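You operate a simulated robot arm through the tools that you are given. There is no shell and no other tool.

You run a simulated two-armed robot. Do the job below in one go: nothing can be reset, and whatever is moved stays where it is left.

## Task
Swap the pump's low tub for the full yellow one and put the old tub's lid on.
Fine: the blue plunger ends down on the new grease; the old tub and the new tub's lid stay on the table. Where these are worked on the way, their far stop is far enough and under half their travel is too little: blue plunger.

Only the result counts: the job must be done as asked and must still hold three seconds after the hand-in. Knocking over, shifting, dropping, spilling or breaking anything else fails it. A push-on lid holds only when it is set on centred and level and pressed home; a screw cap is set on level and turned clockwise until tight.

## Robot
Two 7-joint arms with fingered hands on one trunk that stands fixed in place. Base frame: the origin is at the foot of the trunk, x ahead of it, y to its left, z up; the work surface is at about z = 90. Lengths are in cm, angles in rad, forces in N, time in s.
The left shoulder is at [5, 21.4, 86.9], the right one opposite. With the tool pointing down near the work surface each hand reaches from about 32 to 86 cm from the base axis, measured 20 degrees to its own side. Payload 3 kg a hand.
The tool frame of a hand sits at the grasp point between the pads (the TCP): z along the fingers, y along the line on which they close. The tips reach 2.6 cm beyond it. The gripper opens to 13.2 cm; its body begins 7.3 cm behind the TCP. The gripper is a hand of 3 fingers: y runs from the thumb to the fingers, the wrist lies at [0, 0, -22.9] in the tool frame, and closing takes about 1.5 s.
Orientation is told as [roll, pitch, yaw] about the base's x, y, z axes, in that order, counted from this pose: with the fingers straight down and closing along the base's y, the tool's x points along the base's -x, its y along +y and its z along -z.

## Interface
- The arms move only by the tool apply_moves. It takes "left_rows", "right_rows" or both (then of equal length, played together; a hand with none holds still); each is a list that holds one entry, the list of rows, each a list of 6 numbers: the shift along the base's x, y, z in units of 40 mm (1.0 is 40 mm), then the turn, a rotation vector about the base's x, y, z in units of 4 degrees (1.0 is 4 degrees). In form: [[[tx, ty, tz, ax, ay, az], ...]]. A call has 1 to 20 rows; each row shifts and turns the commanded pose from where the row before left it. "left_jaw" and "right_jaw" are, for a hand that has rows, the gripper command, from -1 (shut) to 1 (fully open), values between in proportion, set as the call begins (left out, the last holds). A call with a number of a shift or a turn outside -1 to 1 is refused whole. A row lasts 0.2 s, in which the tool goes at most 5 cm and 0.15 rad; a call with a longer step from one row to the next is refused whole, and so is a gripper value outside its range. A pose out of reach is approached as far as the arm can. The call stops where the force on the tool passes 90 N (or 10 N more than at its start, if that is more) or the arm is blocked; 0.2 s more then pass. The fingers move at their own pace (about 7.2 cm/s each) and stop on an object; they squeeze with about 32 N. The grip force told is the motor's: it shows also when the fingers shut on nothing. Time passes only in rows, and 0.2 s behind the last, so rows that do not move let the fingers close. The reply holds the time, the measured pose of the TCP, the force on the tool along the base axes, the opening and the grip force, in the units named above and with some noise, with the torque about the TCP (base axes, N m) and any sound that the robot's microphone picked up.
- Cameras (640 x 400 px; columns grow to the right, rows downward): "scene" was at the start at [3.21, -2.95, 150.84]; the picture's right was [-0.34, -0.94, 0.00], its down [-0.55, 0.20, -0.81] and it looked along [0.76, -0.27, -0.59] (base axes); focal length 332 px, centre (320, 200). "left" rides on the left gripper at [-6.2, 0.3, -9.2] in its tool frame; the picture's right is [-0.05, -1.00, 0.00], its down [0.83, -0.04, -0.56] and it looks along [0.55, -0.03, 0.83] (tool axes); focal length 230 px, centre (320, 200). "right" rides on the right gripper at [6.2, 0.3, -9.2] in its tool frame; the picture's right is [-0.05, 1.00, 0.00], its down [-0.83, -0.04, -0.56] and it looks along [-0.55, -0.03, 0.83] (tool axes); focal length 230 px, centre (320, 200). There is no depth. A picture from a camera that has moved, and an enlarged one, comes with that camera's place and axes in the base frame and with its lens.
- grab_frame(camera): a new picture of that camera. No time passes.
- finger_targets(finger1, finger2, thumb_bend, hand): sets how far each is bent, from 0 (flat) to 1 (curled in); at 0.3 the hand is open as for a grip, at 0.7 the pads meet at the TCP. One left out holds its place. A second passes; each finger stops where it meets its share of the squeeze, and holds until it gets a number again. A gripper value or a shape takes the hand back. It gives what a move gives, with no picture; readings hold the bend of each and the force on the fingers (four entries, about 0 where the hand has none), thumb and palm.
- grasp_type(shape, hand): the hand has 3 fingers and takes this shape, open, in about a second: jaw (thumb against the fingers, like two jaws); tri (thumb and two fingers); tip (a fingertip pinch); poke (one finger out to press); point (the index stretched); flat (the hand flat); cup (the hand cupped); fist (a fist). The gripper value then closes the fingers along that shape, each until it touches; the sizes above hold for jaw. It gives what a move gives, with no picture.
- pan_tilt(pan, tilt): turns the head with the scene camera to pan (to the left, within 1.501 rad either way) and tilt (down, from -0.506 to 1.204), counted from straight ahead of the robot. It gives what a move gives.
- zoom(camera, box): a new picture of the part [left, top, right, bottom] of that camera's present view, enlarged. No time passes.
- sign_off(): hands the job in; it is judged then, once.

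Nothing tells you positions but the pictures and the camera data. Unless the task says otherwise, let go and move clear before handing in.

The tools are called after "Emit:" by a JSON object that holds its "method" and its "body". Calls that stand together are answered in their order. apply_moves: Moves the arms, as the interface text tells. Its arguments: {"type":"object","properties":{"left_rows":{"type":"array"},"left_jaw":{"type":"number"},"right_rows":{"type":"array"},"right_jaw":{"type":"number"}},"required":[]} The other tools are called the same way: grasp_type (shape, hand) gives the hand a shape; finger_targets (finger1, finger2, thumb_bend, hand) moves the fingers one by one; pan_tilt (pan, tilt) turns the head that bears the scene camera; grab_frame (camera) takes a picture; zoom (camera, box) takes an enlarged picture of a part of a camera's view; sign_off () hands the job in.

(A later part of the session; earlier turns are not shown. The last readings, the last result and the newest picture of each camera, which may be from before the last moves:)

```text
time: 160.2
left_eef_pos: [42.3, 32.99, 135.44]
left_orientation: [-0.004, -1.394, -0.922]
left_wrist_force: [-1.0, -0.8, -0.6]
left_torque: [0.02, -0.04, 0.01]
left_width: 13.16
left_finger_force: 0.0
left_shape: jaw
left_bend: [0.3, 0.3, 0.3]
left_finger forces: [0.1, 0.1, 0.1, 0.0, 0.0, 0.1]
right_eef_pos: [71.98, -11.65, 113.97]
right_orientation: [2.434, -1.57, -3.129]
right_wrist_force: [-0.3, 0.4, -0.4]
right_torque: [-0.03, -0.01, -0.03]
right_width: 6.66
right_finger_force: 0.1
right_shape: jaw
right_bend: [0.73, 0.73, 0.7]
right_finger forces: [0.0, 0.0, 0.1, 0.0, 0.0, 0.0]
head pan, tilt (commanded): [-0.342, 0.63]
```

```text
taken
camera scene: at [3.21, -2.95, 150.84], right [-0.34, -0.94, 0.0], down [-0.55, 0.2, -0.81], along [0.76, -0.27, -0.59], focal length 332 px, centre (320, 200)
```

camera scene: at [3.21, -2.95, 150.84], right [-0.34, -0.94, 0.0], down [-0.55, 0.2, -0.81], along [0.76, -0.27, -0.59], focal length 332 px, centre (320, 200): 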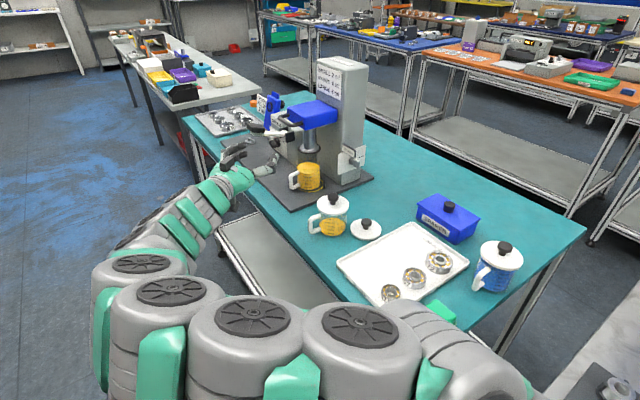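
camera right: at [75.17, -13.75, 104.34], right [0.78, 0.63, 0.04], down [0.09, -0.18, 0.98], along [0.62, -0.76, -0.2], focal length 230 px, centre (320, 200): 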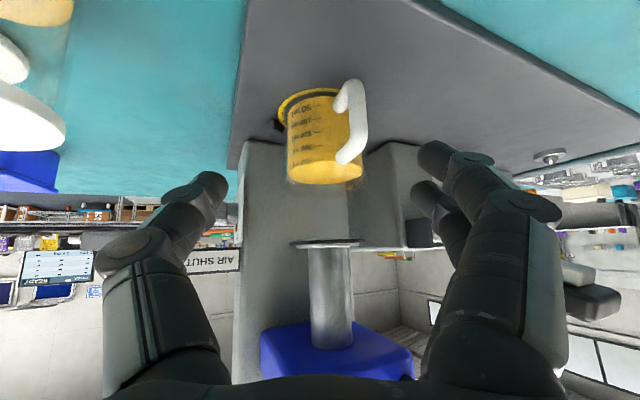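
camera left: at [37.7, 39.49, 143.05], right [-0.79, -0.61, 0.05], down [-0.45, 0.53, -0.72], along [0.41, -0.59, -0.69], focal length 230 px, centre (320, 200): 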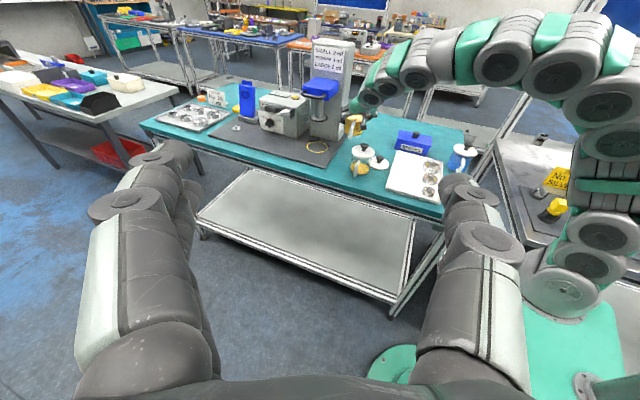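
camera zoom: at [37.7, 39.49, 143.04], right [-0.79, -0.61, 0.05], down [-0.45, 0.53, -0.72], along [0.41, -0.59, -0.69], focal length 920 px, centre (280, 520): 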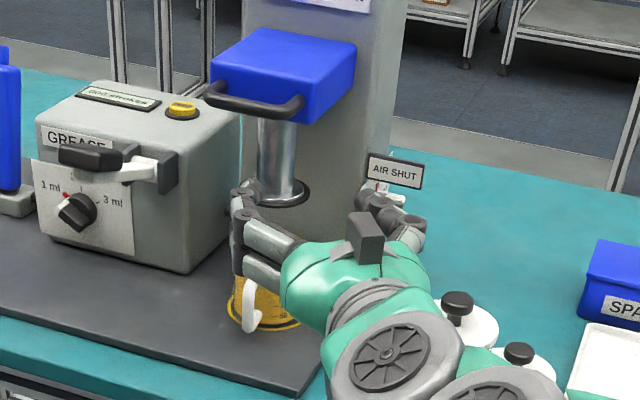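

The scene view is clear: I check the new tub's seat under the plunger and the table items.

Emit:
{"method": "zoom", "body": {"camera": "scene", "box": [270, 90, 360, 210]}}

Emit:
{"method": "zoom", "body": {"camera": "scene", "box": [280, 150, 340, 210]}}

Emit:
{"method": "zoom", "body": {"camera": "scene", "box": [300, 180, 400, 250]}}

```text
3.33 times, centred on (315, 150) of scene
camera zoom: at [3.21, -2.95, 150.84], right [-0.34, -0.94, 0.0], down [-0.55, 0.2, -0.81], along [0.76, -0.27, -0.59], focal length 1108 px, centre (337, 367)
```

zoom: 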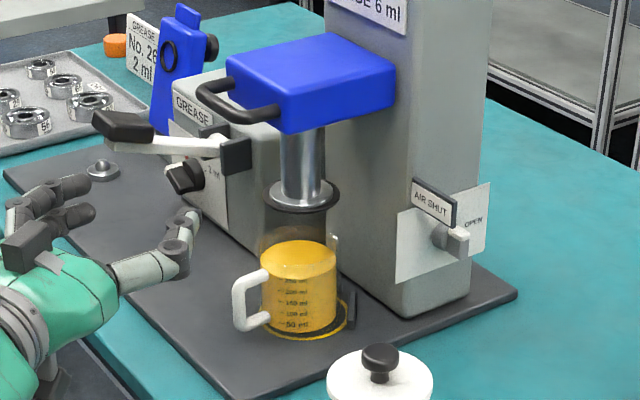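

```text
6.67 times, centred on (310, 180) of scene
camera zoom: at [3.21, -2.95, 150.84], right [-0.34, -0.94, 0.0], down [-0.55, 0.2, -0.81], along [0.76, -0.27, -0.59], focal length 2216 px, centre (387, 333)
```

zoom: 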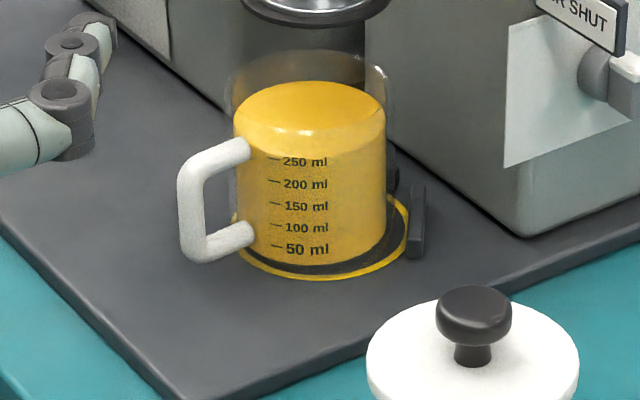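

```text
5.71 times, centred on (350, 215) of scene
camera zoom: at [3.21, -2.95, 150.84], right [-0.34, -0.94, 0.0], down [-0.55, 0.2, -0.81], along [0.76, -0.27, -0.59], focal length 1900 px, centre (149, 114)
```

zoom: 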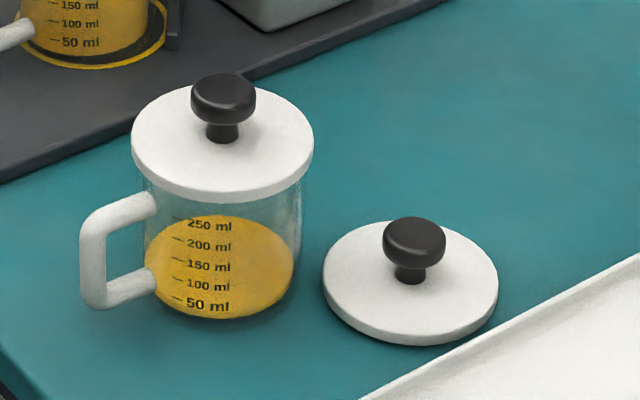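

The tub is about 4 mm off to the front of the ring's centre; since the plunger plate nearly fills the tub, I want it seated against the fins. I check with the left camera too.

Emit:
{"method": "zoom", "body": {"camera": "left", "box": [300, 100, 360, 160]}}

Emit:
{"method": "grab_frame", "body": {"camera": "right"}}

```text
6.67 times, centred on (330, 130) of left
camera zoom: at [37.7, 39.49, 143.04], right [-0.79, -0.61, 0.05], down [-0.45, 0.53, -0.72], along [0.41, -0.59, -0.69], focal length 1534 px, centre (253, 667)
```

zoom: 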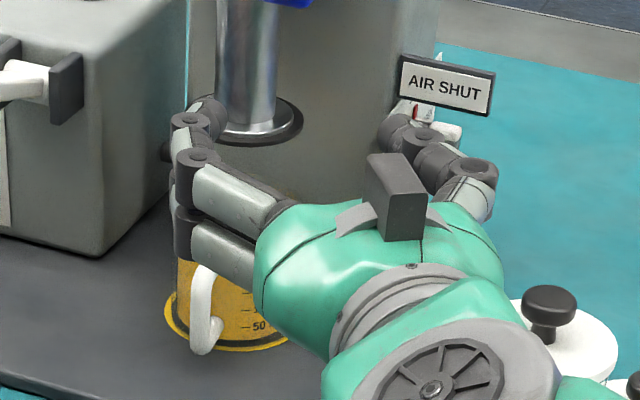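

```text
taken
camera right: at [65.15, -5.63, 107.57], right [0.64, 0.77, 0.05], down [-0.46, 0.32, 0.83], along [0.62, -0.55, 0.56], focal length 230 px, centre (320, 200)
```

right: 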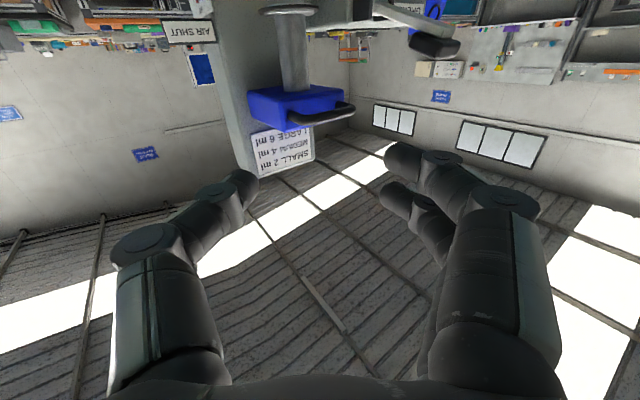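

Emit:
{"method": "zoom", "body": {"camera": "scene", "box": [286, 165, 330, 200]}}

Emit:
{"method": "zoom", "body": {"camera": "left", "box": [310, 130, 345, 155]}}

```text
11.43 times, centred on (308, 182) of scene
camera zoom: at [3.21, -2.95, 150.84], right [-0.34, -0.94, 0.0], down [-0.55, 0.2, -0.81], along [0.76, -0.27, -0.59], focal length 3800 px, centre (457, 400)
```

zoom: 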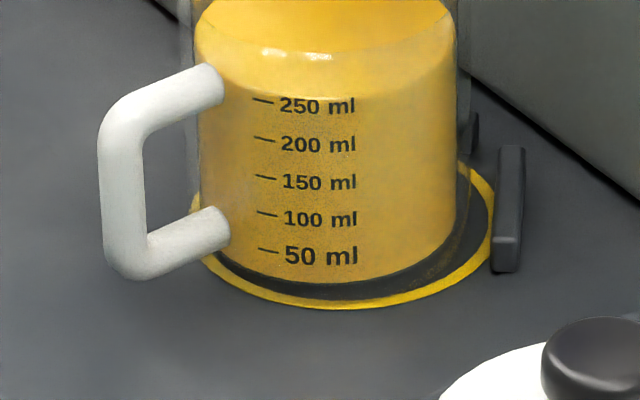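

```text
16.00 times, centred on (328, 142) of left
camera zoom: at [37.7, 39.49, 143.04], right [-0.79, -0.61, 0.05], down [-0.45, 0.53, -0.72], along [0.41, -0.59, -0.69], focal length 3681 px, centre (200, 1120)
```

zoom: 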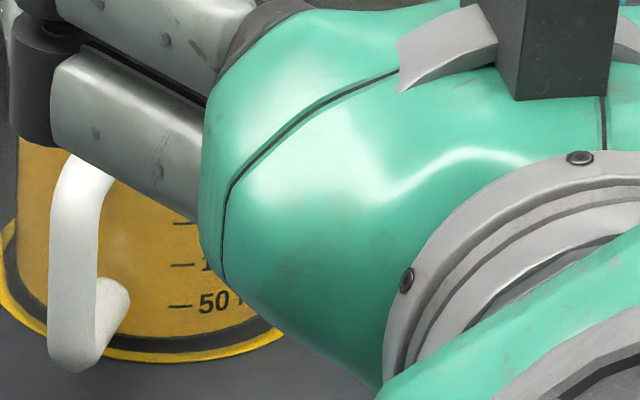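

I measure the plunger plate against the tub's inner width.

Emit:
{"method": "zoom", "body": {"camera": "scene", "box": [286, 135, 330, 170]}}

Emit:
{"method": "zoom", "body": {"camera": "left", "box": [310, 105, 345, 130]}}

```text
11.43 times, centred on (308, 152) of scene
camera zoom: at [3.21, -2.95, 150.84], right [-0.34, -0.94, 0.0], down [-0.55, 0.2, -0.81], along [0.76, -0.27, -0.59], focal length 3800 px, centre (457, 743)
```

zoom: 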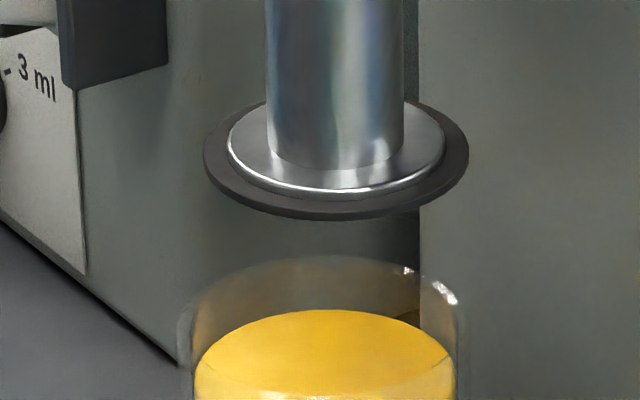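

```text
16.00 times, centred on (328, 118) of left
camera zoom: at [37.7, 39.49, 143.04], right [-0.79, -0.61, 0.05], down [-0.45, 0.53, -0.72], along [0.41, -0.59, -0.69], focal length 3681 px, centre (200, 1520)
```

zoom: 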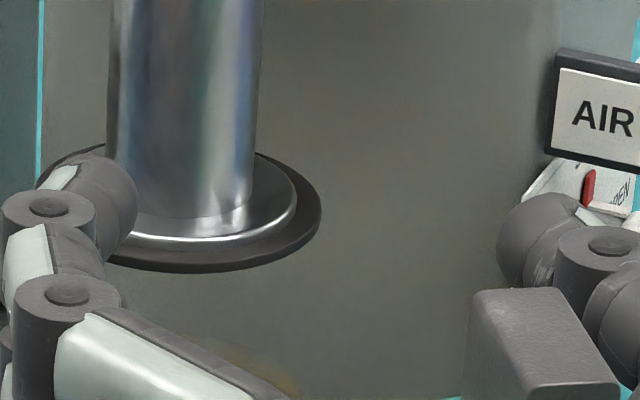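

The plate (r≈3.5) fits the tub (inner r≈3.6) only just, and the tub is about 4 mm off the plunger's axis, so I'll regrip and nudge it. I retrace my path back to the tub with the hand open.

Emit:
{"method": "apply_moves", "body": {"right_rows": [[[0, 0, 0, 0.605, 0.72, 0], [0, 0, 0, 0.605, 0.72, 0], [0, 0, 0, 0.605, 0.72, 0], [0, 0, 0, 0.605, 0.72, 0], [0, 0, 0, 0.605, 0.72, 0], [0, 0, 0, 0.605, 0.72, 0], [0, 0, 0, 0.605, 0.72, 0], [0, 0, 0, 0.605, 0.72, 0], [0, 0, 0, 0.605, 0.72, 0], [0, 0, 0, 0.605, 0.72, 0], [0, 0, 0, 0.605, 0.72, 0], [0, 0, 0, 0.605, 0.72, 0], [0.3, -0.28, -0.36, 0, 0, -0.29], [0.3, -0.33, -0.36, 0, 0, -0.28], [0.32, -0.33, -0.36, 0, 0, -0.28], [0.32, -0.33, -0.36, 0, 0, -0.28], [0.32, -0.33, -0.36, 0, 0, -0.28], [0.32, -0.33, -0.36, 0, 0, -0.28], [0.32, -0.33, -0.36, 0, 0, -0.28], [0.3, -0.33, -0.36, 0, 0, -0.28]]], "right_jaw": 0.55}}

Emit:
{"method": "grab_frame", "body": {"camera": "right"}}

```text
time: 164.4
left_eef_pos: [42.25, 32.96, 135.27]
left_orientation: [-0.008, -1.395, -0.921]
left_wrist_force: [0.4, 0.5, 0.5]
left_torque: [0.0, 0.01, -0.02]
left_width: 13.19
left_finger_force: 0.1
left_shape: jaw
left_bend: [0.3, 0.3, 0.3]
left_finger forces: [0.0, 0.0, 0.0, 0.0, 0.0, 0.0]
right_eef_pos: [81.96, -22.04, 102.23]
right_orientation: [0.008, -0.783, -0.857]
right_wrist_force: [0.0, -0.1, 0.6]
right_torque: [0.04, 0.0, 0.02]
right_width: 10.19
right_finger_force: 0.1
right_shape: jaw
right_bend: [0.62, 0.62, 0.58]
right_finger forces: [0.0, 0.0, 0.0, 0.1, 0.0, 0.0]
head pan, tilt (commanded): [-0.342, 0.63]
```

```text
taken
camera right: at [75.15, -13.67, 104.36], right [0.78, 0.63, 0.04], down [0.09, -0.18, 0.98], along [0.62, -0.76, -0.2], focal length 230 px, centre (320, 200)
```

right: 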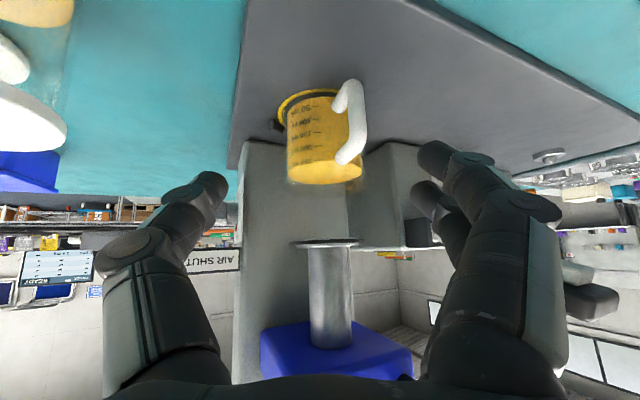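

Emit:
{"method": "zoom", "body": {"camera": "right", "box": [265, 70, 385, 270]}}

```text
2.00 times, centred on (325, 170) of right
camera zoom: at [75.15, -13.67, 104.36], right [0.78, 0.63, 0.04], down [0.09, -0.18, 0.98], along [0.62, -0.76, -0.2], focal length 460 px, centre (310, 260)
```

zoom: 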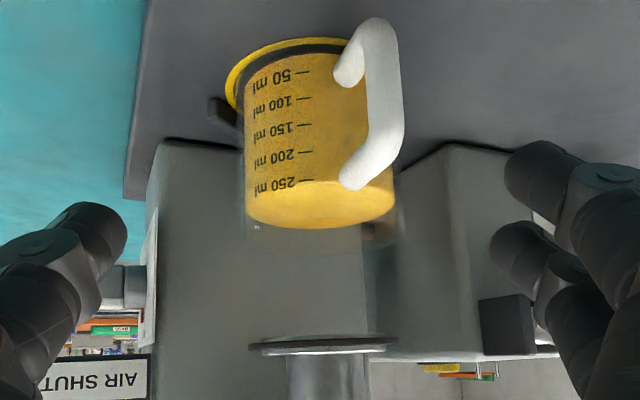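

The tub needs roughly a 4 mm shift toward the column. I re-approach along the same line, close on it, nudge, and release.

Emit:
{"method": "apply_moves", "body": {"right_rows": [[[0.2, -0.22, -0.25, 0, 0, 0], [0.2, -0.22, -0.25, 0, 0, 0], [0.2, -0.22, -0.25, 0, 0, 0], [0.2, -0.22, -0.25, 0, 0, 0], [0.2, -0.22, -0.2, 0, 0, 0], [0.164, -0.189, -0.1, 0, 0, 0], [0.164, -0.189, 0, 0, 0, 0], [0.164, -0.189, 0, 0, 0, 0], [0.164, -0.189, 0, 0, 0, 0], [0.1, -0.115, 0, 0, 0, 0], [0, 0, 0, 0, 0, 0]]]}}

Emit:
{"method": "grab_frame", "body": {"camera": "right"}}

```text
time: 166.8
left_eef_pos: [42.29, 32.95, 135.41]
left_orientation: [-0.006, -1.395, -0.921]
left_wrist_force: [0.9, 0.2, -0.9]
left_torque: [-0.01, 0.0, 0.04]
left_width: 13.17
left_finger_force: 0.0
left_shape: jaw
left_bend: [0.3, 0.3, 0.3]
left_finger forces: [0.1, 0.0, 0.0, 0.1, 0.0, 0.0]
right_eef_pos: [89.17, -29.96, 97.24]
right_orientation: [0.005, -0.785, -0.857]
right_wrist_force: [-0.2, 0.6, -0.9]
right_torque: [0.01, 0.01, -0.04]
right_width: 10.21
right_finger_force: 0.1
right_shape: jaw
right_bend: [0.62, 0.62, 0.58]
right_finger forces: [0.1, 0.1, 0.0, 0.1, 0.0, 0.0]
head pan, tilt (commanded): [-0.342, 0.63]
```

```text
taken
camera right: at [82.2, -21.62, 99.23], right [0.78, 0.63, 0.04], down [0.09, -0.18, 0.98], along [0.62, -0.76, -0.2], focal length 230 px, centre (320, 200)
```

right: 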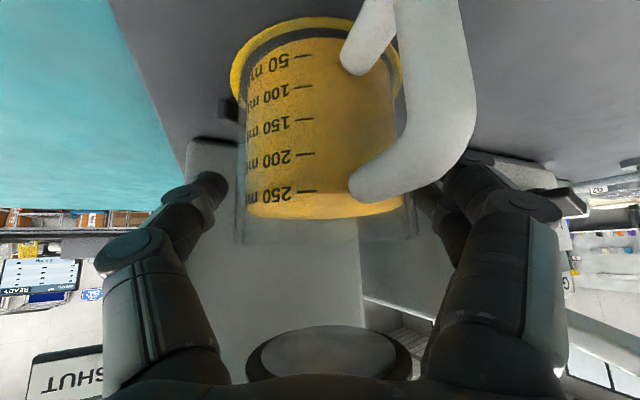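

Emit:
{"method": "apply_moves", "body": {"right_rows": [[[0, 0, 0, 0, 0, 0], [0, 0, 0, 0, 0, 0], [0, 0, 0, 0, 0, 0], [0, 0, 0, 0, 0, 0], [0, 0, 0, 0, 0, 0], [-0.01, -0.05, 0, 0, 0, 0], [-0.012, -0.05, 0, 0, 0, 0], [0, 0, 0, 0, 0, 0]]], "right_jaw": -1}}

Emit:
{"method": "grab_frame", "body": {"camera": "right"}}

Emit:
{"method": "zoom", "body": {"camera": "left", "box": [300, 115, 350, 160]}}

```text
time: 168.6
left_eef_pos: [42.48, 32.98, 135.46]
left_orientation: [-0.004, -1.394, -0.921]
left_wrist_force: [-0.2, 0.6, -0.3]
left_torque: [-0.01, 0.02, -0.02]
left_width: 13.18
left_finger_force: 0.0
left_shape: jaw
left_bend: [0.3, 0.3, 0.3]
left_finger forces: [0.1, 0.1, 0.1, 0.1, 0.1, 0.0]
right_eef_pos: [88.96, -30.2, 97.24]
right_orientation: [0.004, -0.785, -0.858]
right_wrist_force: [-0.2, 1.0, -0.5]
right_torque: [0.01, 0.04, -0.01]
right_width: 6.43
right_finger_force: 32.2
right_shape: jaw
right_bend: [0.72, 0.73, 0.7]
right_finger forces: [15.5, 13.2, 0.1, 0.1, 29.4, 0.0]
head pan, tilt (commanded): [-0.342, 0.63]
```

```text
taken
camera right: at [82.1, -22.0, 99.21], right [0.78, 0.63, 0.04], down [0.09, -0.18, 0.98], along [0.62, -0.76, -0.2], focal length 230 px, centre (320, 200)
```

right: 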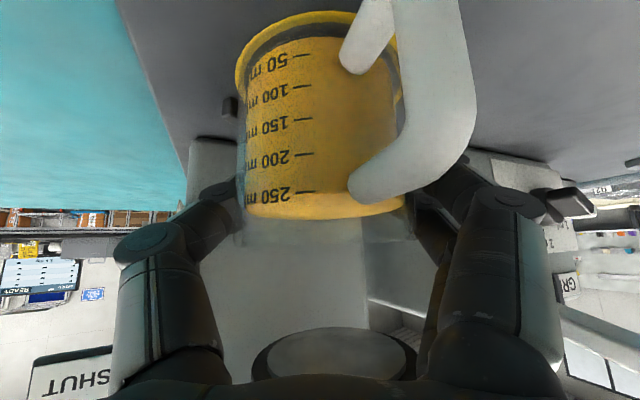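

```text
8.89 times, centred on (325, 138) of left
camera zoom: at [37.69, 39.49, 143.05], right [-0.79, -0.61, 0.05], down [-0.45, 0.53, -0.72], along [0.41, -0.59, -0.69], focal length 2045 px, centre (276, 756)
```

zoom: 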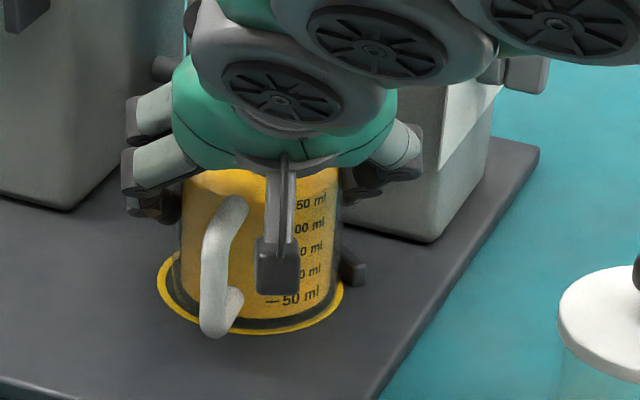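

Emit:
{"method": "zoom", "body": {"camera": "left", "box": [310, 125, 345, 157]}}

Emit:
{"method": "zoom", "body": {"camera": "right", "box": [220, 0, 420, 140]}}

```text
12.50 times, centred on (328, 141) of left
camera zoom: at [37.69, 39.49, 143.05], right [-0.79, -0.61, 0.05], down [-0.45, 0.53, -0.72], along [0.41, -0.59, -0.69], focal length 2876 px, centre (226, 938)
```

zoom: 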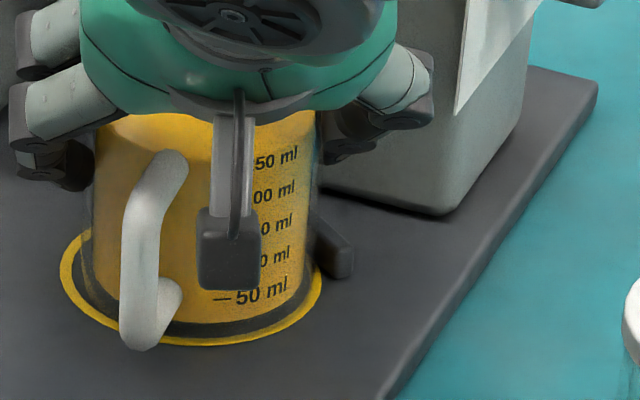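

```text
2.86 times, centred on (320, 70) of right
camera zoom: at [82.1, -22.0, 99.21], right [0.78, 0.63, 0.04], down [0.09, -0.18, 0.98], along [0.62, -0.76, -0.2], focal length 657 px, centre (320, 571)
```

zoom: 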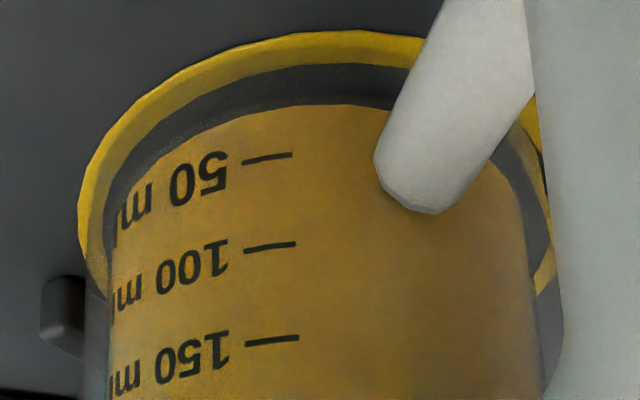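

Comparing ring gaps in the views, the tub is now about 3 mm short in the forward direction. I nudge it +0.28 cm in x and compare again.

Emit:
{"method": "apply_moves", "body": {"right_rows": [[[0.035, -0.008, 0, 0, 0, 0], [0.035, -0.007, 0, 0, 0, 0], [0, 0, 0, 0, 0, 0]]]}}

Emit:
{"method": "zoom", "body": {"camera": "left", "box": [310, 125, 345, 157]}}

Emit:
{"method": "zoom", "body": {"camera": "right", "box": [220, 0, 420, 140]}}

Emit:
{"method": "zoom", "body": {"camera": "scene", "box": [270, 140, 350, 210]}}

```text
time: 169.4
left_eef_pos: [42.35, 33.08, 135.37]
left_orientation: [-0.005, -1.394, -0.922]
left_wrist_force: [0.1, -0.6, -0.2]
left_torque: [0.0, 0.0, -0.02]
left_width: 13.21
left_finger_force: 0.1
left_shape: jaw
left_bend: [0.3, 0.3, 0.3]
left_finger forces: [0.1, 0.1, 0.0, 0.0, 0.0, 0.0]
right_eef_pos: [89.33, -30.23, 97.17]
right_orientation: [0.006, -0.783, -0.858]
right_wrist_force: [-0.8, 0.6, 0.3]
right_torque: [0.0, 0.11, 0.05]
right_width: 6.37
right_finger_force: 32.0
right_shape: jaw
right_bend: [0.72, 0.73, 0.7]
right_finger forces: [15.2, 12.8, 0.0, 0.0, 30.4, 0.1]
head pan, tilt (commanded): [-0.342, 0.63]
```

```text
12.50 times, centred on (328, 141) of left
camera zoom: at [37.7, 39.49, 143.05], right [-0.79, -0.61, 0.05], down [-0.45, 0.53, -0.72], along [0.41, -0.59, -0.69], focal length 2876 px, centre (226, 938)
```

zoom: 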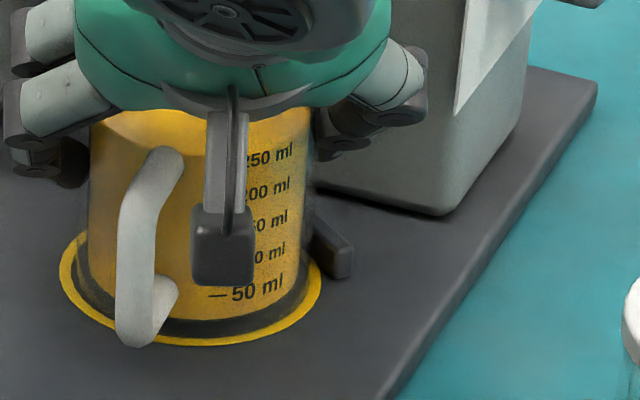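

```text
2.86 times, centred on (320, 70) of right
camera zoom: at [82.36, -22.07, 99.21], right [0.78, 0.63, 0.04], down [0.09, -0.18, 0.98], along [0.62, -0.76, -0.2], focal length 657 px, centre (320, 571)
```

zoom: 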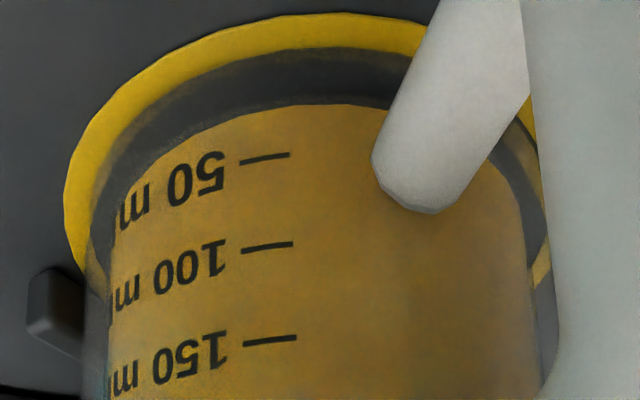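

```text
5.71 times, centred on (310, 175) of scene
camera zoom: at [3.21, -2.95, 150.84], right [-0.34, -0.94, 0.0], down [-0.55, 0.2, -0.81], along [0.76, -0.27, -0.59], focal length 1900 px, centre (377, 343)
```

zoom: 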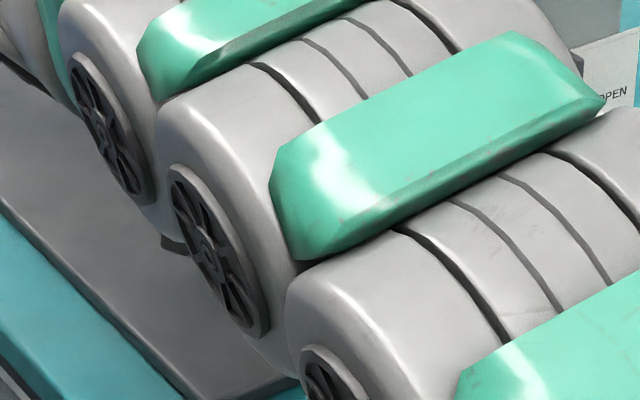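

Very close now (about 1–2 mm). One last tiny nudge, then I release and back out.

Emit:
{"method": "apply_moves", "body": {"right_rows": [[[0.035, -0.012, 0, 0, 0, 0], [0, 0, 0, 0, 0, 0]]]}}

Emit:
{"method": "apply_moves", "body": {"right_rows": [[[0, 0, 0, 0, 0, 0], [0, 0, 0, 0, 0, 0], [0, 0, 0, 0, 0, 0], [0, 0, 0, 0, 0, 0], [0, 0, 0, 0, 0, 0]]], "right_jaw": 0.55}}

Emit:
{"method": "apply_moves", "body": {"right_rows": [[[-0.1, 0.115, 0, 0, 0, 0], [-0.164, 0.189, 0, 0, 0, 0], [-0.164, 0.189, 0, 0, 0, 0], [-0.164, 0.189, 0, 0, 0, 0], [-0.164, 0.189, 0.1, 0, 0, 0], [-0.2, 0.22, 0.2, 0, 0, 0], [-0.2, 0.22, 0.25, 0, 0, 0], [-0.2, 0.22, 0.25, 0, 0, 0], [-0.2, 0.22, 0.25, 0, 0, 0], [-0.2, 0.22, 0.25, 0, 0, 0]]]}}

Emit:
{"method": "apply_moves", "body": {"right_rows": [[[-0.3, 0.33, 0.36, 0, 0, 0.28], [-0.32, 0.33, 0.36, 0, 0, 0.28], [-0.32, 0.33, 0.36, 0, 0, 0.28], [-0.32, 0.33, 0.36, 0, 0, 0.28], [-0.32, 0.33, 0.36, 0, 0, 0.28], [-0.32, 0.33, 0.36, 0, 0, 0.28], [-0.3, 0.33, 0.36, 0, 0, 0.28], [-0.3, 0.28, 0.36, 0, 0, 0.29], [0, 0, 0, -0.605, -0.72, 0], [0, 0, 0, -0.605, -0.72, 0], [0, 0, 0, -0.605, -0.72, 0], [0, 0, 0, -0.605, -0.72, 0], [0, 0, 0, -0.605, -0.72, 0], [0, 0, 0, -0.605, -0.72, 0], [0, 0, 0, -0.605, -0.72, 0], [0, 0, 0, -0.605, -0.72, 0], [0, 0, 0, -0.605, -0.72, 0], [0, 0, 0, -0.605, -0.72, 0], [0, 0, 0, -0.605, -0.72, 0], [0, 0, 0, -0.605, -0.72, 0]]], "right_jaw": 0}}

Emit:
{"method": "zoom", "body": {"camera": "scene", "box": [286, 165, 330, 200]}}

Emit:
{"method": "zoom", "body": {"camera": "scene", "box": [270, 90, 360, 210]}}

```text
time: 170.0
left_eef_pos: [42.27, 33.05, 135.42]
left_orientation: [-0.005, -1.395, -0.922]
left_wrist_force: [0.4, 1.4, -0.2]
left_torque: [-0.04, 0.04, -0.03]
left_width: 13.21
left_finger_force: 0.0
left_shape: jaw
left_bend: [0.3, 0.3, 0.3]
left_finger forces: [0.0, 0.0, 0.0, 0.0, 0.0, 0.2]
right_eef_pos: [89.28, -30.42, 97.22]
right_orientation: [0.003, -0.784, -0.857]
right_wrist_force: [-0.6, 0.4, 1.5]
right_torque: [-0.02, 0.06, -0.03]
right_width: 6.38
right_finger_force: 31.8
right_shape: jaw
right_bend: [0.72, 0.73, 0.7]
right_finger forces: [15.4, 12.9, 0.0, 0.1, 30.3, 0.0]
head pan, tilt (commanded): [-0.342, 0.63]
```

```text
time: 171.2
left_eef_pos: [42.23, 33.07, 135.34]
left_orientation: [-0.004, -1.395, -0.922]
left_wrist_force: [-0.7, 0.3, -0.7]
left_torque: [-0.02, -0.02, -0.02]
left_width: 13.2
left_finger_force: 0.0
left_shape: jaw
left_bend: [0.3, 0.3, 0.3]
left_finger forces: [0.0, 0.0, 0.1, 0.1, 0.1, 0.0]
right_eef_pos: [89.43, -30.4, 97.21]
right_orientation: [0.005, -0.784, -0.857]
right_wrist_force: [-0.5, -0.6, 1.0]
right_torque: [0.0, -0.01, 0.01]
right_width: 10.19
right_finger_force: 0.1
right_shape: jaw
right_bend: [0.62, 0.62, 0.58]
right_finger forces: [0.0, 0.0, 0.0, 0.0, 0.0, 0.1]
head pan, tilt (commanded): [-0.342, 0.63]
```

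```text
time: 173.4
left_eef_pos: [42.41, 32.97, 135.43]
left_orientation: [-0.004, -1.395, -0.921]
left_wrist_force: [-0.4, -0.2, 0.0]
left_torque: [-0.01, 0.02, 0.01]
left_width: 13.2
left_finger_force: 0.2
left_shape: jaw
left_bend: [0.3, 0.3, 0.3]
left_finger forces: [0.1, 0.1, 0.0, 0.0, 0.0, 0.1]
right_eef_pos: [82.33, -22.5, 102.44]
right_orientation: [0.004, -0.784, -0.856]
right_wrist_force: [-1.1, -0.1, -0.5]
right_torque: [-0.03, 0.02, -0.02]
right_width: 10.19
right_finger_force: 0.1
right_shape: jaw
right_bend: [0.62, 0.62, 0.58]
right_finger forces: [0.1, 0.0, 0.0, 0.0, 0.0, 0.0]
head pan, tilt (commanded): [-0.342, 0.63]
```

```text
time: 177.6
left_eef_pos: [42.38, 32.91, 135.35]
left_orientation: [-0.004, -1.395, -0.922]
left_wrist_force: [-1.0, -0.3, 0.0]
left_torque: [0.0, 0.01, 0.0]
left_width: 13.19
left_finger_force: 0.1
left_shape: jaw
left_bend: [0.3, 0.3, 0.3]
left_finger forces: [0.0, 0.1, 0.0, 0.0, 0.1, 0.0]
right_eef_pos: [72.28, -12.2, 113.87]
right_orientation: [2.611, -1.569, 2.977]
right_wrist_force: [0.2, 0.1, -0.6]
right_torque: [0.0, 0.01, 0.02]
right_width: 6.66
right_finger_force: 0.0
right_shape: jaw
right_bend: [0.73, 0.73, 0.7]
right_finger forces: [0.0, 0.0, 0.0, 0.0, 0.1, 0.0]
head pan, tilt (commanded): [-0.342, 0.63]
```

```text
11.43 times, centred on (308, 182) of scene
camera zoom: at [3.21, -2.95, 150.84], right [-0.34, -0.94, 0.0], down [-0.55, 0.2, -0.81], along [0.76, -0.27, -0.59], focal length 3800 px, centre (457, 400)
```

zoom: 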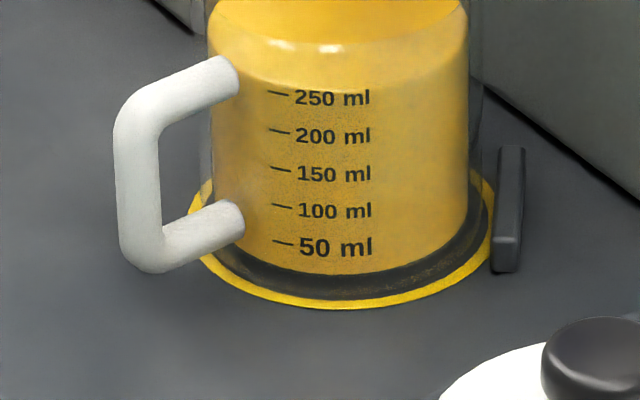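

```text
3.33 times, centred on (315, 150) of scene
camera zoom: at [3.21, -2.95, 150.84], right [-0.34, -0.94, 0.0], down [-0.55, 0.2, -0.81], along [0.76, -0.27, -0.59], focal length 1108 px, centre (337, 367)
```

zoom: 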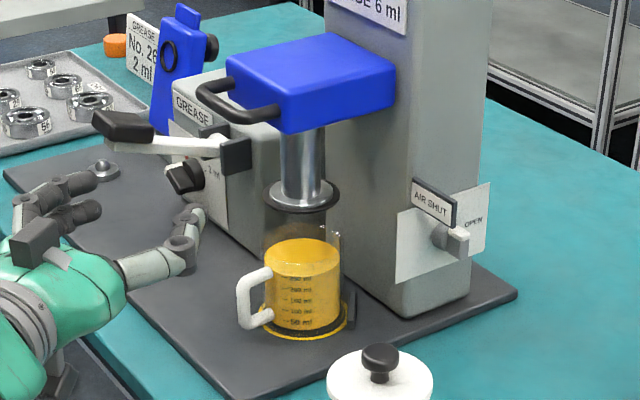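

Emit:
{"method": "zoom", "body": {"camera": "left", "box": [300, 85, 360, 160]}}

Emit:
{"method": "zoom", "body": {"camera": "scene", "box": [286, 140, 330, 175]}}

```text
5.33 times, centred on (330, 122) of left
camera zoom: at [37.7, 39.49, 143.05], right [-0.79, -0.61, 0.05], down [-0.45, 0.53, -0.72], along [0.41, -0.59, -0.69], focal length 1227 px, centre (267, 613)
```

zoom: 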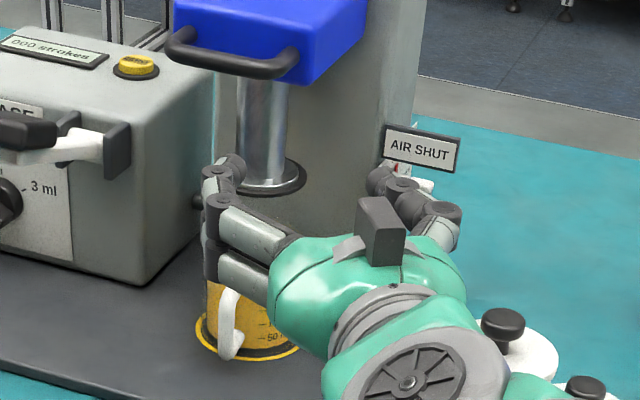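

```text
11.43 times, centred on (308, 158) of scene
camera zoom: at [3.21, -2.95, 150.84], right [-0.34, -0.94, 0.0], down [-0.55, 0.2, -0.81], along [0.76, -0.27, -0.59], focal length 3800 px, centre (457, 686)
```

zoom: 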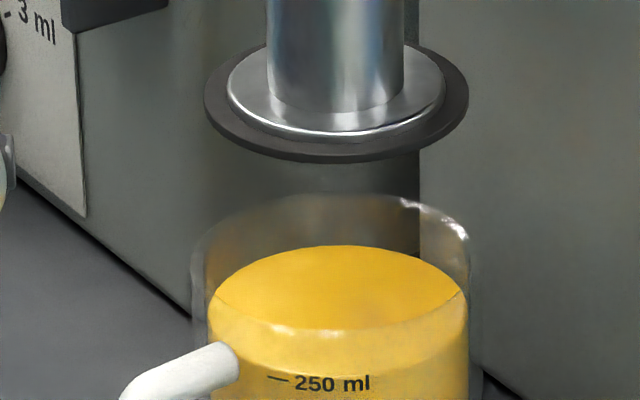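

All views now agree within a couple of millimetres. I roll the hand for the vertical grip on the blue handle.

Emit:
{"method": "apply_moves", "body": {"right_rows": [[[0, 0, 0, 0.75, -0.628, 0], [0, 0, 0, 0.75, -0.628, 0], [0, 0, 0, 0.75, -0.628, 0], [0, 0, 0, 0.75, -0.628, 0], [0, 0, 0, 0.75, -0.628, 0], [0, 0, 0, 0.75, -0.628, 0], [0, 0, 0, 0.75, -0.628, 0], [0, 0, 0, 0.75, -0.628, 0], [0, 0, 0, 0.75, -0.628, 0], [0, 0, 0, 0.75, -0.628, 0], [0, 0, 0, 0.75, -0.628, 0], [0, 0, 0, 0.75, -0.628, 0], [0, 0, 0, 0.75, -0.628, 0], [0, 0, 0, 0.75, -0.628, 0], [0, 0, 0, 0.75, -0.628, 0], [0, 0, 0, 0.75, -0.628, 0], [0, 0, 0, 0.75, -0.628, 0], [0, 0, 0, 0.75, -0.628, 0], [0, 0, 0, 0.75, -0.628, 0], [0, 0, 0, 0.75, -0.628, 0]]]}}

Emit:
{"method": "apply_moves", "body": {"right_rows": [[[0, 0, 0, 0.75, -0.628, 0], [0, 0, 0, 0.75, -0.628, 0], [0, 0, 0, 0.75, -0.628, 0], [0.25, -0.14, 0.1, 0, 0, 0], [0.25, -0.14, 0.1, 0, 0, 0], [0.27, -0.14, 0.1, 0, 0, 0], [0.27, -0.2, 0.05, 0, 0, 0], [0.25, -0.2, 0, 0, 0, 0], [0.25, -0.2, 0, 0, 0, 0], [0, 0, 0, 0, 0, 0]]], "right_jaw": -0.24}}

Emit:
{"method": "grab_frame", "body": {"camera": "right"}}

Emit:
{"method": "zoom", "body": {"camera": "scene", "box": [230, 70, 370, 210]}}

```text
time: 181.8
left_eef_pos: [42.24, 32.97, 135.36]
left_orientation: [-0.006, -1.394, -0.922]
left_wrist_force: [-0.3, -0.2, 0.2]
left_torque: [-0.03, 0.0, 0.0]
left_width: 13.17
left_finger_force: 0.1
left_shape: jaw
left_bend: [0.3, 0.3, 0.3]
left_finger forces: [0.0, 0.0, 0.0, 0.1, 0.1, 0.1]
right_eef_pos: [72.3, -12.24, 113.9]
right_orientation: [1.574, -0.202, -2.269]
right_wrist_force: [0.4, -0.3, -0.5]
right_torque: [-0.01, 0.03, 0.02]
right_width: 6.66
right_finger_force: 0.1
right_shape: jaw
right_bend: [0.73, 0.73, 0.7]
right_finger forces: [0.1, 0.0, 0.0, 0.1, 0.1, 0.0]
head pan, tilt (commanded): [-0.342, 0.63]
```

```text
time: 184.0
left_eef_pos: [42.32, 33.03, 135.49]
left_orientation: [-0.005, -1.395, -0.922]
left_wrist_force: [0.6, -0.4, -0.2]
left_torque: [0.0, 0.0, -0.02]
left_width: 13.19
left_finger_force: 0.0
left_shape: jaw
left_bend: [0.3, 0.3, 0.3]
left_finger forces: [0.1, 0.0, 0.0, 0.0, 0.1, 0.1]
right_eef_pos: [78.55, -16.24, 115.28]
right_orientation: [1.572, 0.001, -2.269]
right_wrist_force: [0.7, -0.2, -0.2]
right_torque: [-0.01, 0.0, -0.01]
right_width: 5.09
right_finger_force: 0.0
right_shape: jaw
right_bend: [0.73, 0.73, 0.7]
right_finger forces: [0.0, 0.0, 0.1, 0.0, 0.1, 0.0]
head pan, tilt (commanded): [-0.342, 0.63]
```

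```text
taken
camera right: at [75.41, -5.72, 115.42], right [-0.03, -0.04, 1.0], down [-0.96, -0.28, -0.04], along [0.28, -0.96, -0.03], focal length 230 px, centre (320, 200)
```

right: 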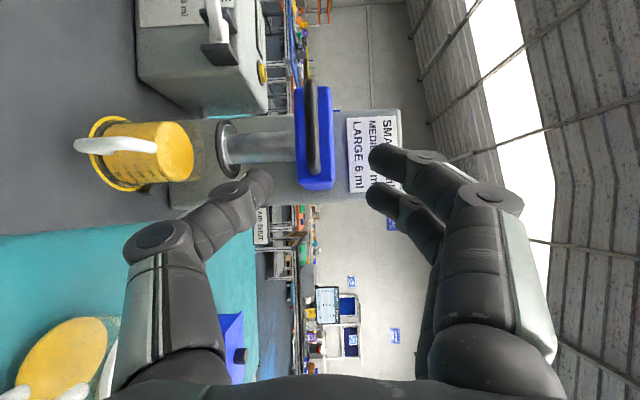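

```text
2.86 times, centred on (300, 140) of scene
camera zoom: at [3.21, -2.95, 150.84], right [-0.34, -0.94, 0.0], down [-0.55, 0.2, -0.81], along [0.76, -0.27, -0.59], focal length 950 px, centre (377, 371)
```

zoom: 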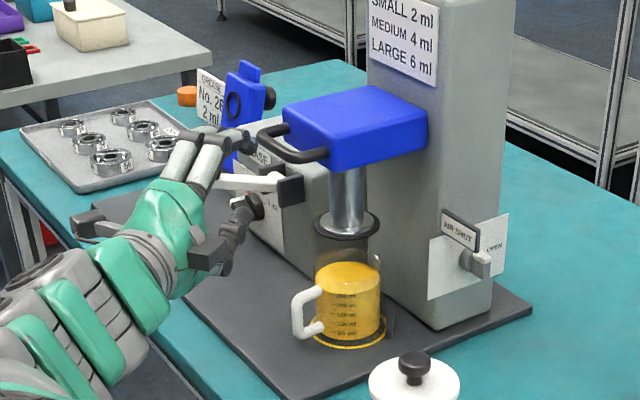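

This front view lets me check the plunger-to-tub alignment along the machine's length. I zoom.

Emit:
{"method": "zoom", "body": {"camera": "right", "box": [70, 90, 330, 210]}}

```text
2.46 times, centred on (200, 150) of right
camera zoom: at [75.41, -5.72, 115.42], right [-0.03, -0.04, 1.0], down [-0.96, -0.28, -0.04], along [0.28, -0.96, -0.03], focal length 566 px, centre (615, 323)
```

zoom: 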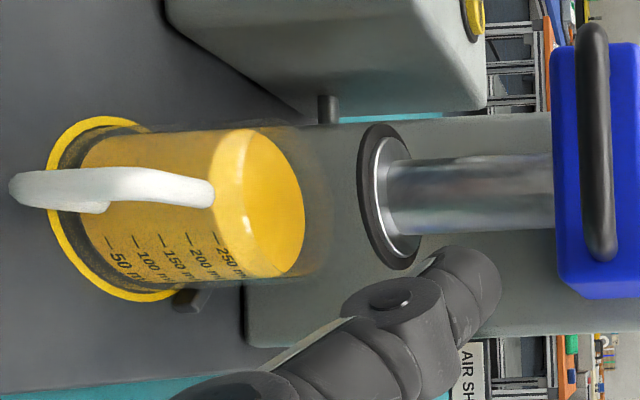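

Tub and plunger axes coincide within about a millimetre. I advance to the blue bar and close on it.

Emit:
{"method": "apply_moves", "body": {"right_rows": [[[0.276, -0.219, 0, 0, 0, 0], [0.276, -0.219, 0, 0, 0, 0], [0.276, -0.219, 0, 0, 0, 0], [0.276, -0.219, 0, 0, 0, 0], [0.276, -0.219, 0, 0, 0, 0], [0.276, -0.219, 0, 0, 0, 0], [0.276, -0.219, 0, 0, 0, 0], [0.276, -0.219, 0, 0, 0, 0], [0, 0, 0, 0, 0, 0]]]}}

Emit:
{"method": "grab_frame", "body": {"camera": "right"}}

```text
time: 186.0
left_eef_pos: [42.32, 32.99, 135.41]
left_orientation: [-0.005, -1.395, -0.919]
left_wrist_force: [-0.7, -0.1, 0.4]
left_torque: [-0.04, -0.01, 0.0]
left_width: 13.19
left_finger_force: 0.1
left_shape: jaw
left_bend: [0.3, 0.3, 0.3]
left_finger forces: [0.1, 0.0, 0.0, 0.0, 0.0, 0.0]
right_eef_pos: [87.47, -23.27, 115.35]
right_orientation: [1.575, -0.001, -2.268]
right_wrist_force: [0.0, 0.1, 0.3]
right_torque: [-0.02, 0.03, 0.01]
right_width: 5.08
right_finger_force: 0.2
right_shape: jaw
right_bend: [0.73, 0.73, 0.7]
right_finger forces: [0.1, 0.0, 0.0, 0.1, 0.0, 0.0]
head pan, tilt (commanded): [-0.342, 0.63]
```

```text
taken
camera right: at [84.24, -12.73, 115.44], right [-0.04, -0.04, 1.0], down [-0.96, -0.28, -0.04], along [0.28, -0.96, -0.03], focal length 230 px, centre (320, 200)
```

right: 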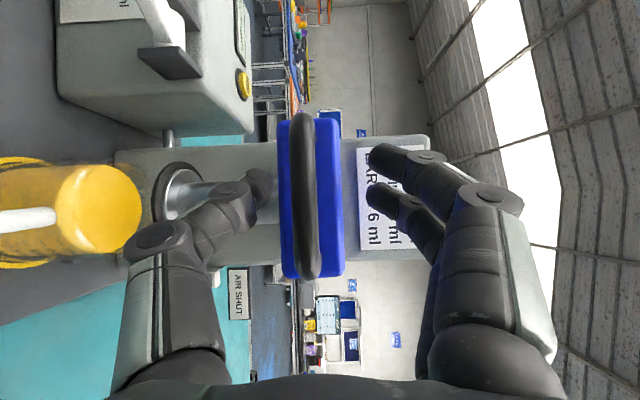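

Emit:
{"method": "apply_moves", "body": {"right_rows": [[[0, 0, 0, 0, 0, 0], [0, 0, 0, 0, 0, 0], [0, 0, 0, 0, 0, 0], [0, 0, 0, 0, 0, 0], [0, 0, 0, 0, 0, 0], [0, 0, 0, 0, 0, 0]]], "right_jaw": -1}}

Emit:
{"method": "grab_frame", "body": {"camera": "right"}}

```text
time: 187.4
left_eef_pos: [42.32, 32.86, 135.57]
left_orientation: [-0.005, -1.395, -0.92]
left_wrist_force: [-0.3, 0.9, -0.4]
left_torque: [0.01, 0.02, 0.02]
left_width: 13.21
left_finger_force: 0.0
left_shape: jaw
left_bend: [0.3, 0.3, 0.3]
left_finger forces: [0.0, 0.1, 0.0, 0.0, 0.0, 0.1]
right_eef_pos: [87.34, -23.26, 115.32]
right_orientation: [1.573, -0.001, -2.27]
right_wrist_force: [5.7, -0.7, -0.5]
right_torque: [-0.76, -0.28, 0.05]
right_width: 0.01
right_finger_force: 32.2
right_shape: jaw
right_bend: [0.63, 0.72, 0.72]
right_finger forces: [0.0, 20.7, 0.0, 0.0, 31.5, 0.0]
head pan, tilt (commanded): [-0.342, 0.63]
```

```text
taken
camera right: at [84.24, -12.71, 115.43], right [-0.04, -0.04, 1.0], down [-0.96, -0.28, -0.04], along [0.28, -0.96, -0.03], focal length 230 px, centre (320, 200)
```

right: 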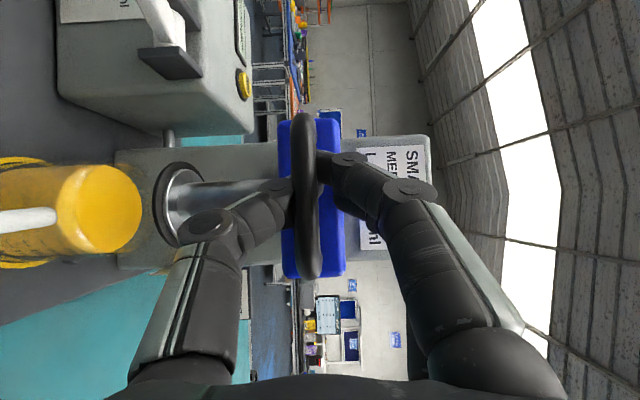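

The bar is gripped. I lower the plunger 4 cm and check.

Emit:
{"method": "apply_moves", "body": {"right_rows": [[[0, 0, -0.08, 0, 0, 0], [0, 0, -0.1, 0, 0, 0], [0, 0, -0.1, 0, 0, 0], [0, 0, -0.1, 0, 0, 0], [0, 0, -0.1, 0, 0, 0], [0, 0, -0.1, 0, 0, 0], [0, 0, -0.1, 0, 0, 0], [0, 0, -0.1, 0, 0, 0], [0, 0, -0.1, 0, 0, 0], [0, 0, -0.1, 0, 0, 0], [0, 0, 0, 0, 0, 0]]]}}

Emit:
{"method": "zoom", "body": {"camera": "scene", "box": [270, 110, 350, 200]}}

Emit:
{"method": "grab_frame", "body": {"camera": "right"}}

```text
time: 189.8
left_eef_pos: [42.37, 33.0, 135.37]
left_orientation: [-0.004, -1.396, -0.919]
left_wrist_force: [-0.7, -0.7, -0.9]
left_torque: [0.02, 0.0, -0.03]
left_width: 13.18
left_finger_force: 0.0
left_shape: jaw
left_bend: [0.3, 0.3, 0.3]
left_finger forces: [0.0, 0.1, 0.1, 0.0, 0.1, 0.0]
right_eef_pos: [87.21, -23.28, 111.36]
right_orientation: [1.574, 0.0, -2.268]
right_wrist_force: [12.5, 6.2, -3.9]
right_torque: [-0.79, -0.23, 0.22]
right_width: 0.0
right_finger_force: 32.4
right_shape: jaw
right_bend: [0.63, 0.72, 0.72]
right_finger forces: [0.0, 26.0, 0.0, 0.0, 33.5, 0.1]
head pan, tilt (commanded): [-0.342, 0.63]
```

```text
4.44 times, centred on (310, 155) of scene
camera zoom: at [3.24, -2.94, 150.84], right [-0.34, -0.94, 0.0], down [-0.55, 0.2, -0.81], along [0.76, -0.27, -0.59], focal length 1478 px, centre (364, 400)
```

zoom: 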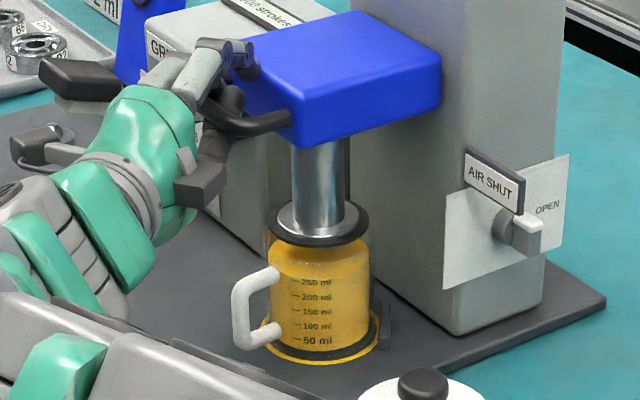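

```text
taken
camera right: at [84.22, -12.73, 111.49], right [-0.03, -0.04, 1.0], down [-0.96, -0.28, -0.04], along [0.28, -0.96, -0.03], focal length 230 px, centre (320, 200)
```

right: 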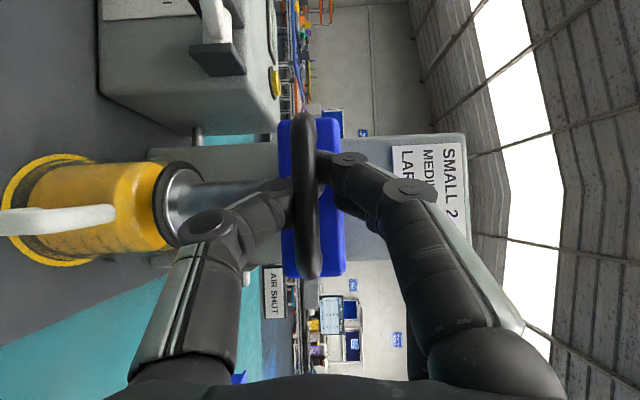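

The plate is just at rim height. I look closely at its fit before going further.

Emit:
{"method": "zoom", "body": {"camera": "right", "box": [0, 120, 240, 280]}}

Emit:
{"method": "zoom", "body": {"camera": "scene", "box": [290, 145, 334, 185]}}

```text
2.50 times, centred on (120, 200) of right
camera zoom: at [84.22, -12.73, 111.49], right [-0.03, -0.04, 1.0], down [-0.96, -0.28, -0.04], along [0.28, -0.96, -0.03], focal length 575 px, centre (820, 200)
```

zoom: 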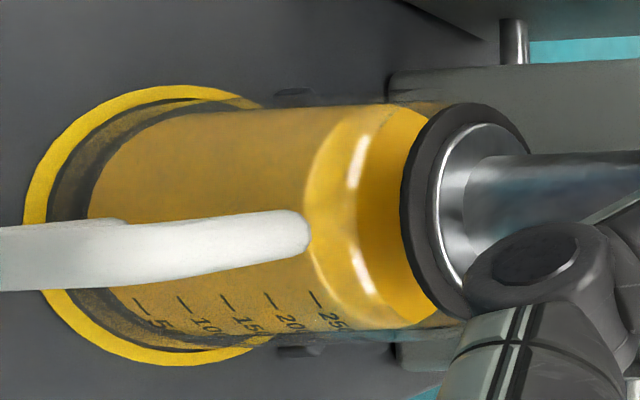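

```text
10.00 times, centred on (312, 165) of scene
camera zoom: at [3.24, -2.94, 150.84], right [-0.34, -0.94, 0.0], down [-0.55, 0.2, -0.81], along [0.76, -0.27, -0.59], focal length 3325 px, centre (400, 550)
```

zoom: 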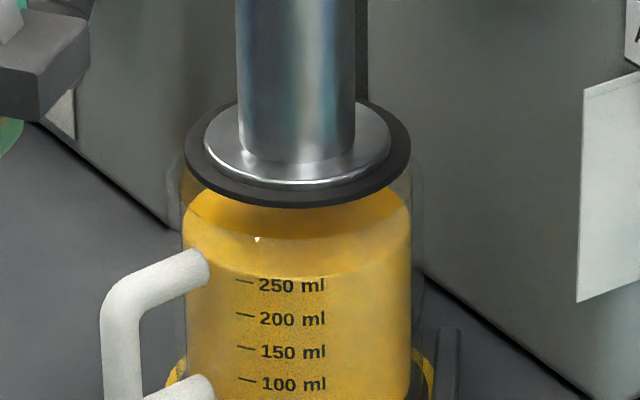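

Aligned in both views. I lower on in small steps, watching for rim contact.

Emit:
{"method": "apply_moves", "body": {"right_rows": [[[0, 0, -0.06, 0, 0, 0], [0, 0, -0.06, 0, 0, 0], [0, 0, -0.06, 0, 0, 0], [0, 0, -0.06, 0, 0, 0], [0, 0, 0, 0, 0, 0]]]}}

Emit:
{"method": "zoom", "body": {"camera": "scene", "box": [290, 145, 334, 185]}}

Emit:
{"method": "zoom", "body": {"camera": "right", "box": [0, 120, 260, 280]}}

```text
time: 191.0
left_eef_pos: [42.4, 32.98, 135.39]
left_orientation: [-0.005, -1.395, -0.919]
left_wrist_force: [-0.3, 0.0, -0.4]
left_torque: [0.0, 0.03, 0.02]
left_width: 13.18
left_finger_force: 0.1
left_shape: jaw
left_bend: [0.3, 0.3, 0.3]
left_finger forces: [0.0, 0.0, 0.0, 0.1, 0.1, 0.1]
right_eef_pos: [87.45, -23.29, 110.34]
right_orientation: [1.573, 0.0, -2.268]
right_wrist_force: [15.2, 5.5, -3.7]
right_torque: [-0.75, -0.26, 0.22]
right_width: 0.0
right_finger_force: 31.9
right_shape: jaw
right_bend: [0.63, 0.72, 0.72]
right_finger forces: [0.0, 26.0, 0.1, 0.1, 33.4, 0.0]
head pan, tilt (commanded): [-0.342, 0.63]
```

```text
10.00 times, centred on (312, 165) of scene
camera zoom: at [3.25, -2.94, 150.84], right [-0.34, -0.94, 0.0], down [-0.55, 0.2, -0.81], along [0.76, -0.27, -0.59], focal length 3325 px, centre (400, 550)
```

zoom: 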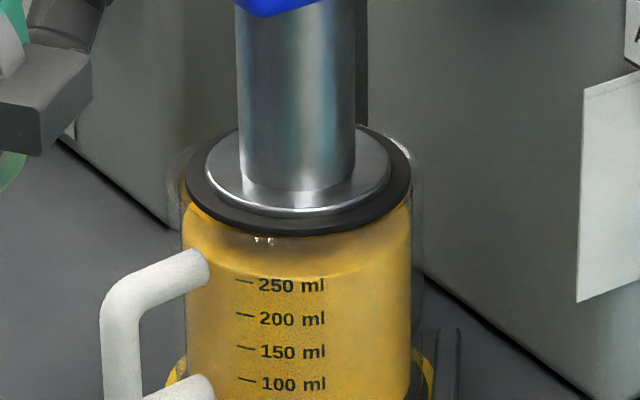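

```text
2.46 times, centred on (130, 200) of right
camera zoom: at [84.2, -12.73, 110.53], right [-0.03, -0.04, 1.0], down [-0.96, -0.28, -0.04], along [0.28, -0.96, -0.03], focal length 566 px, centre (788, 200)
```

zoom: 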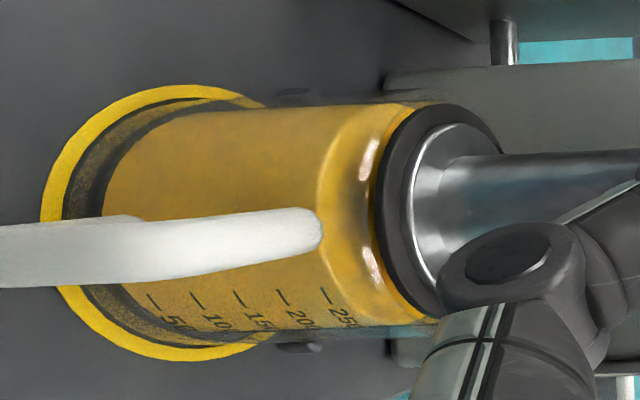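

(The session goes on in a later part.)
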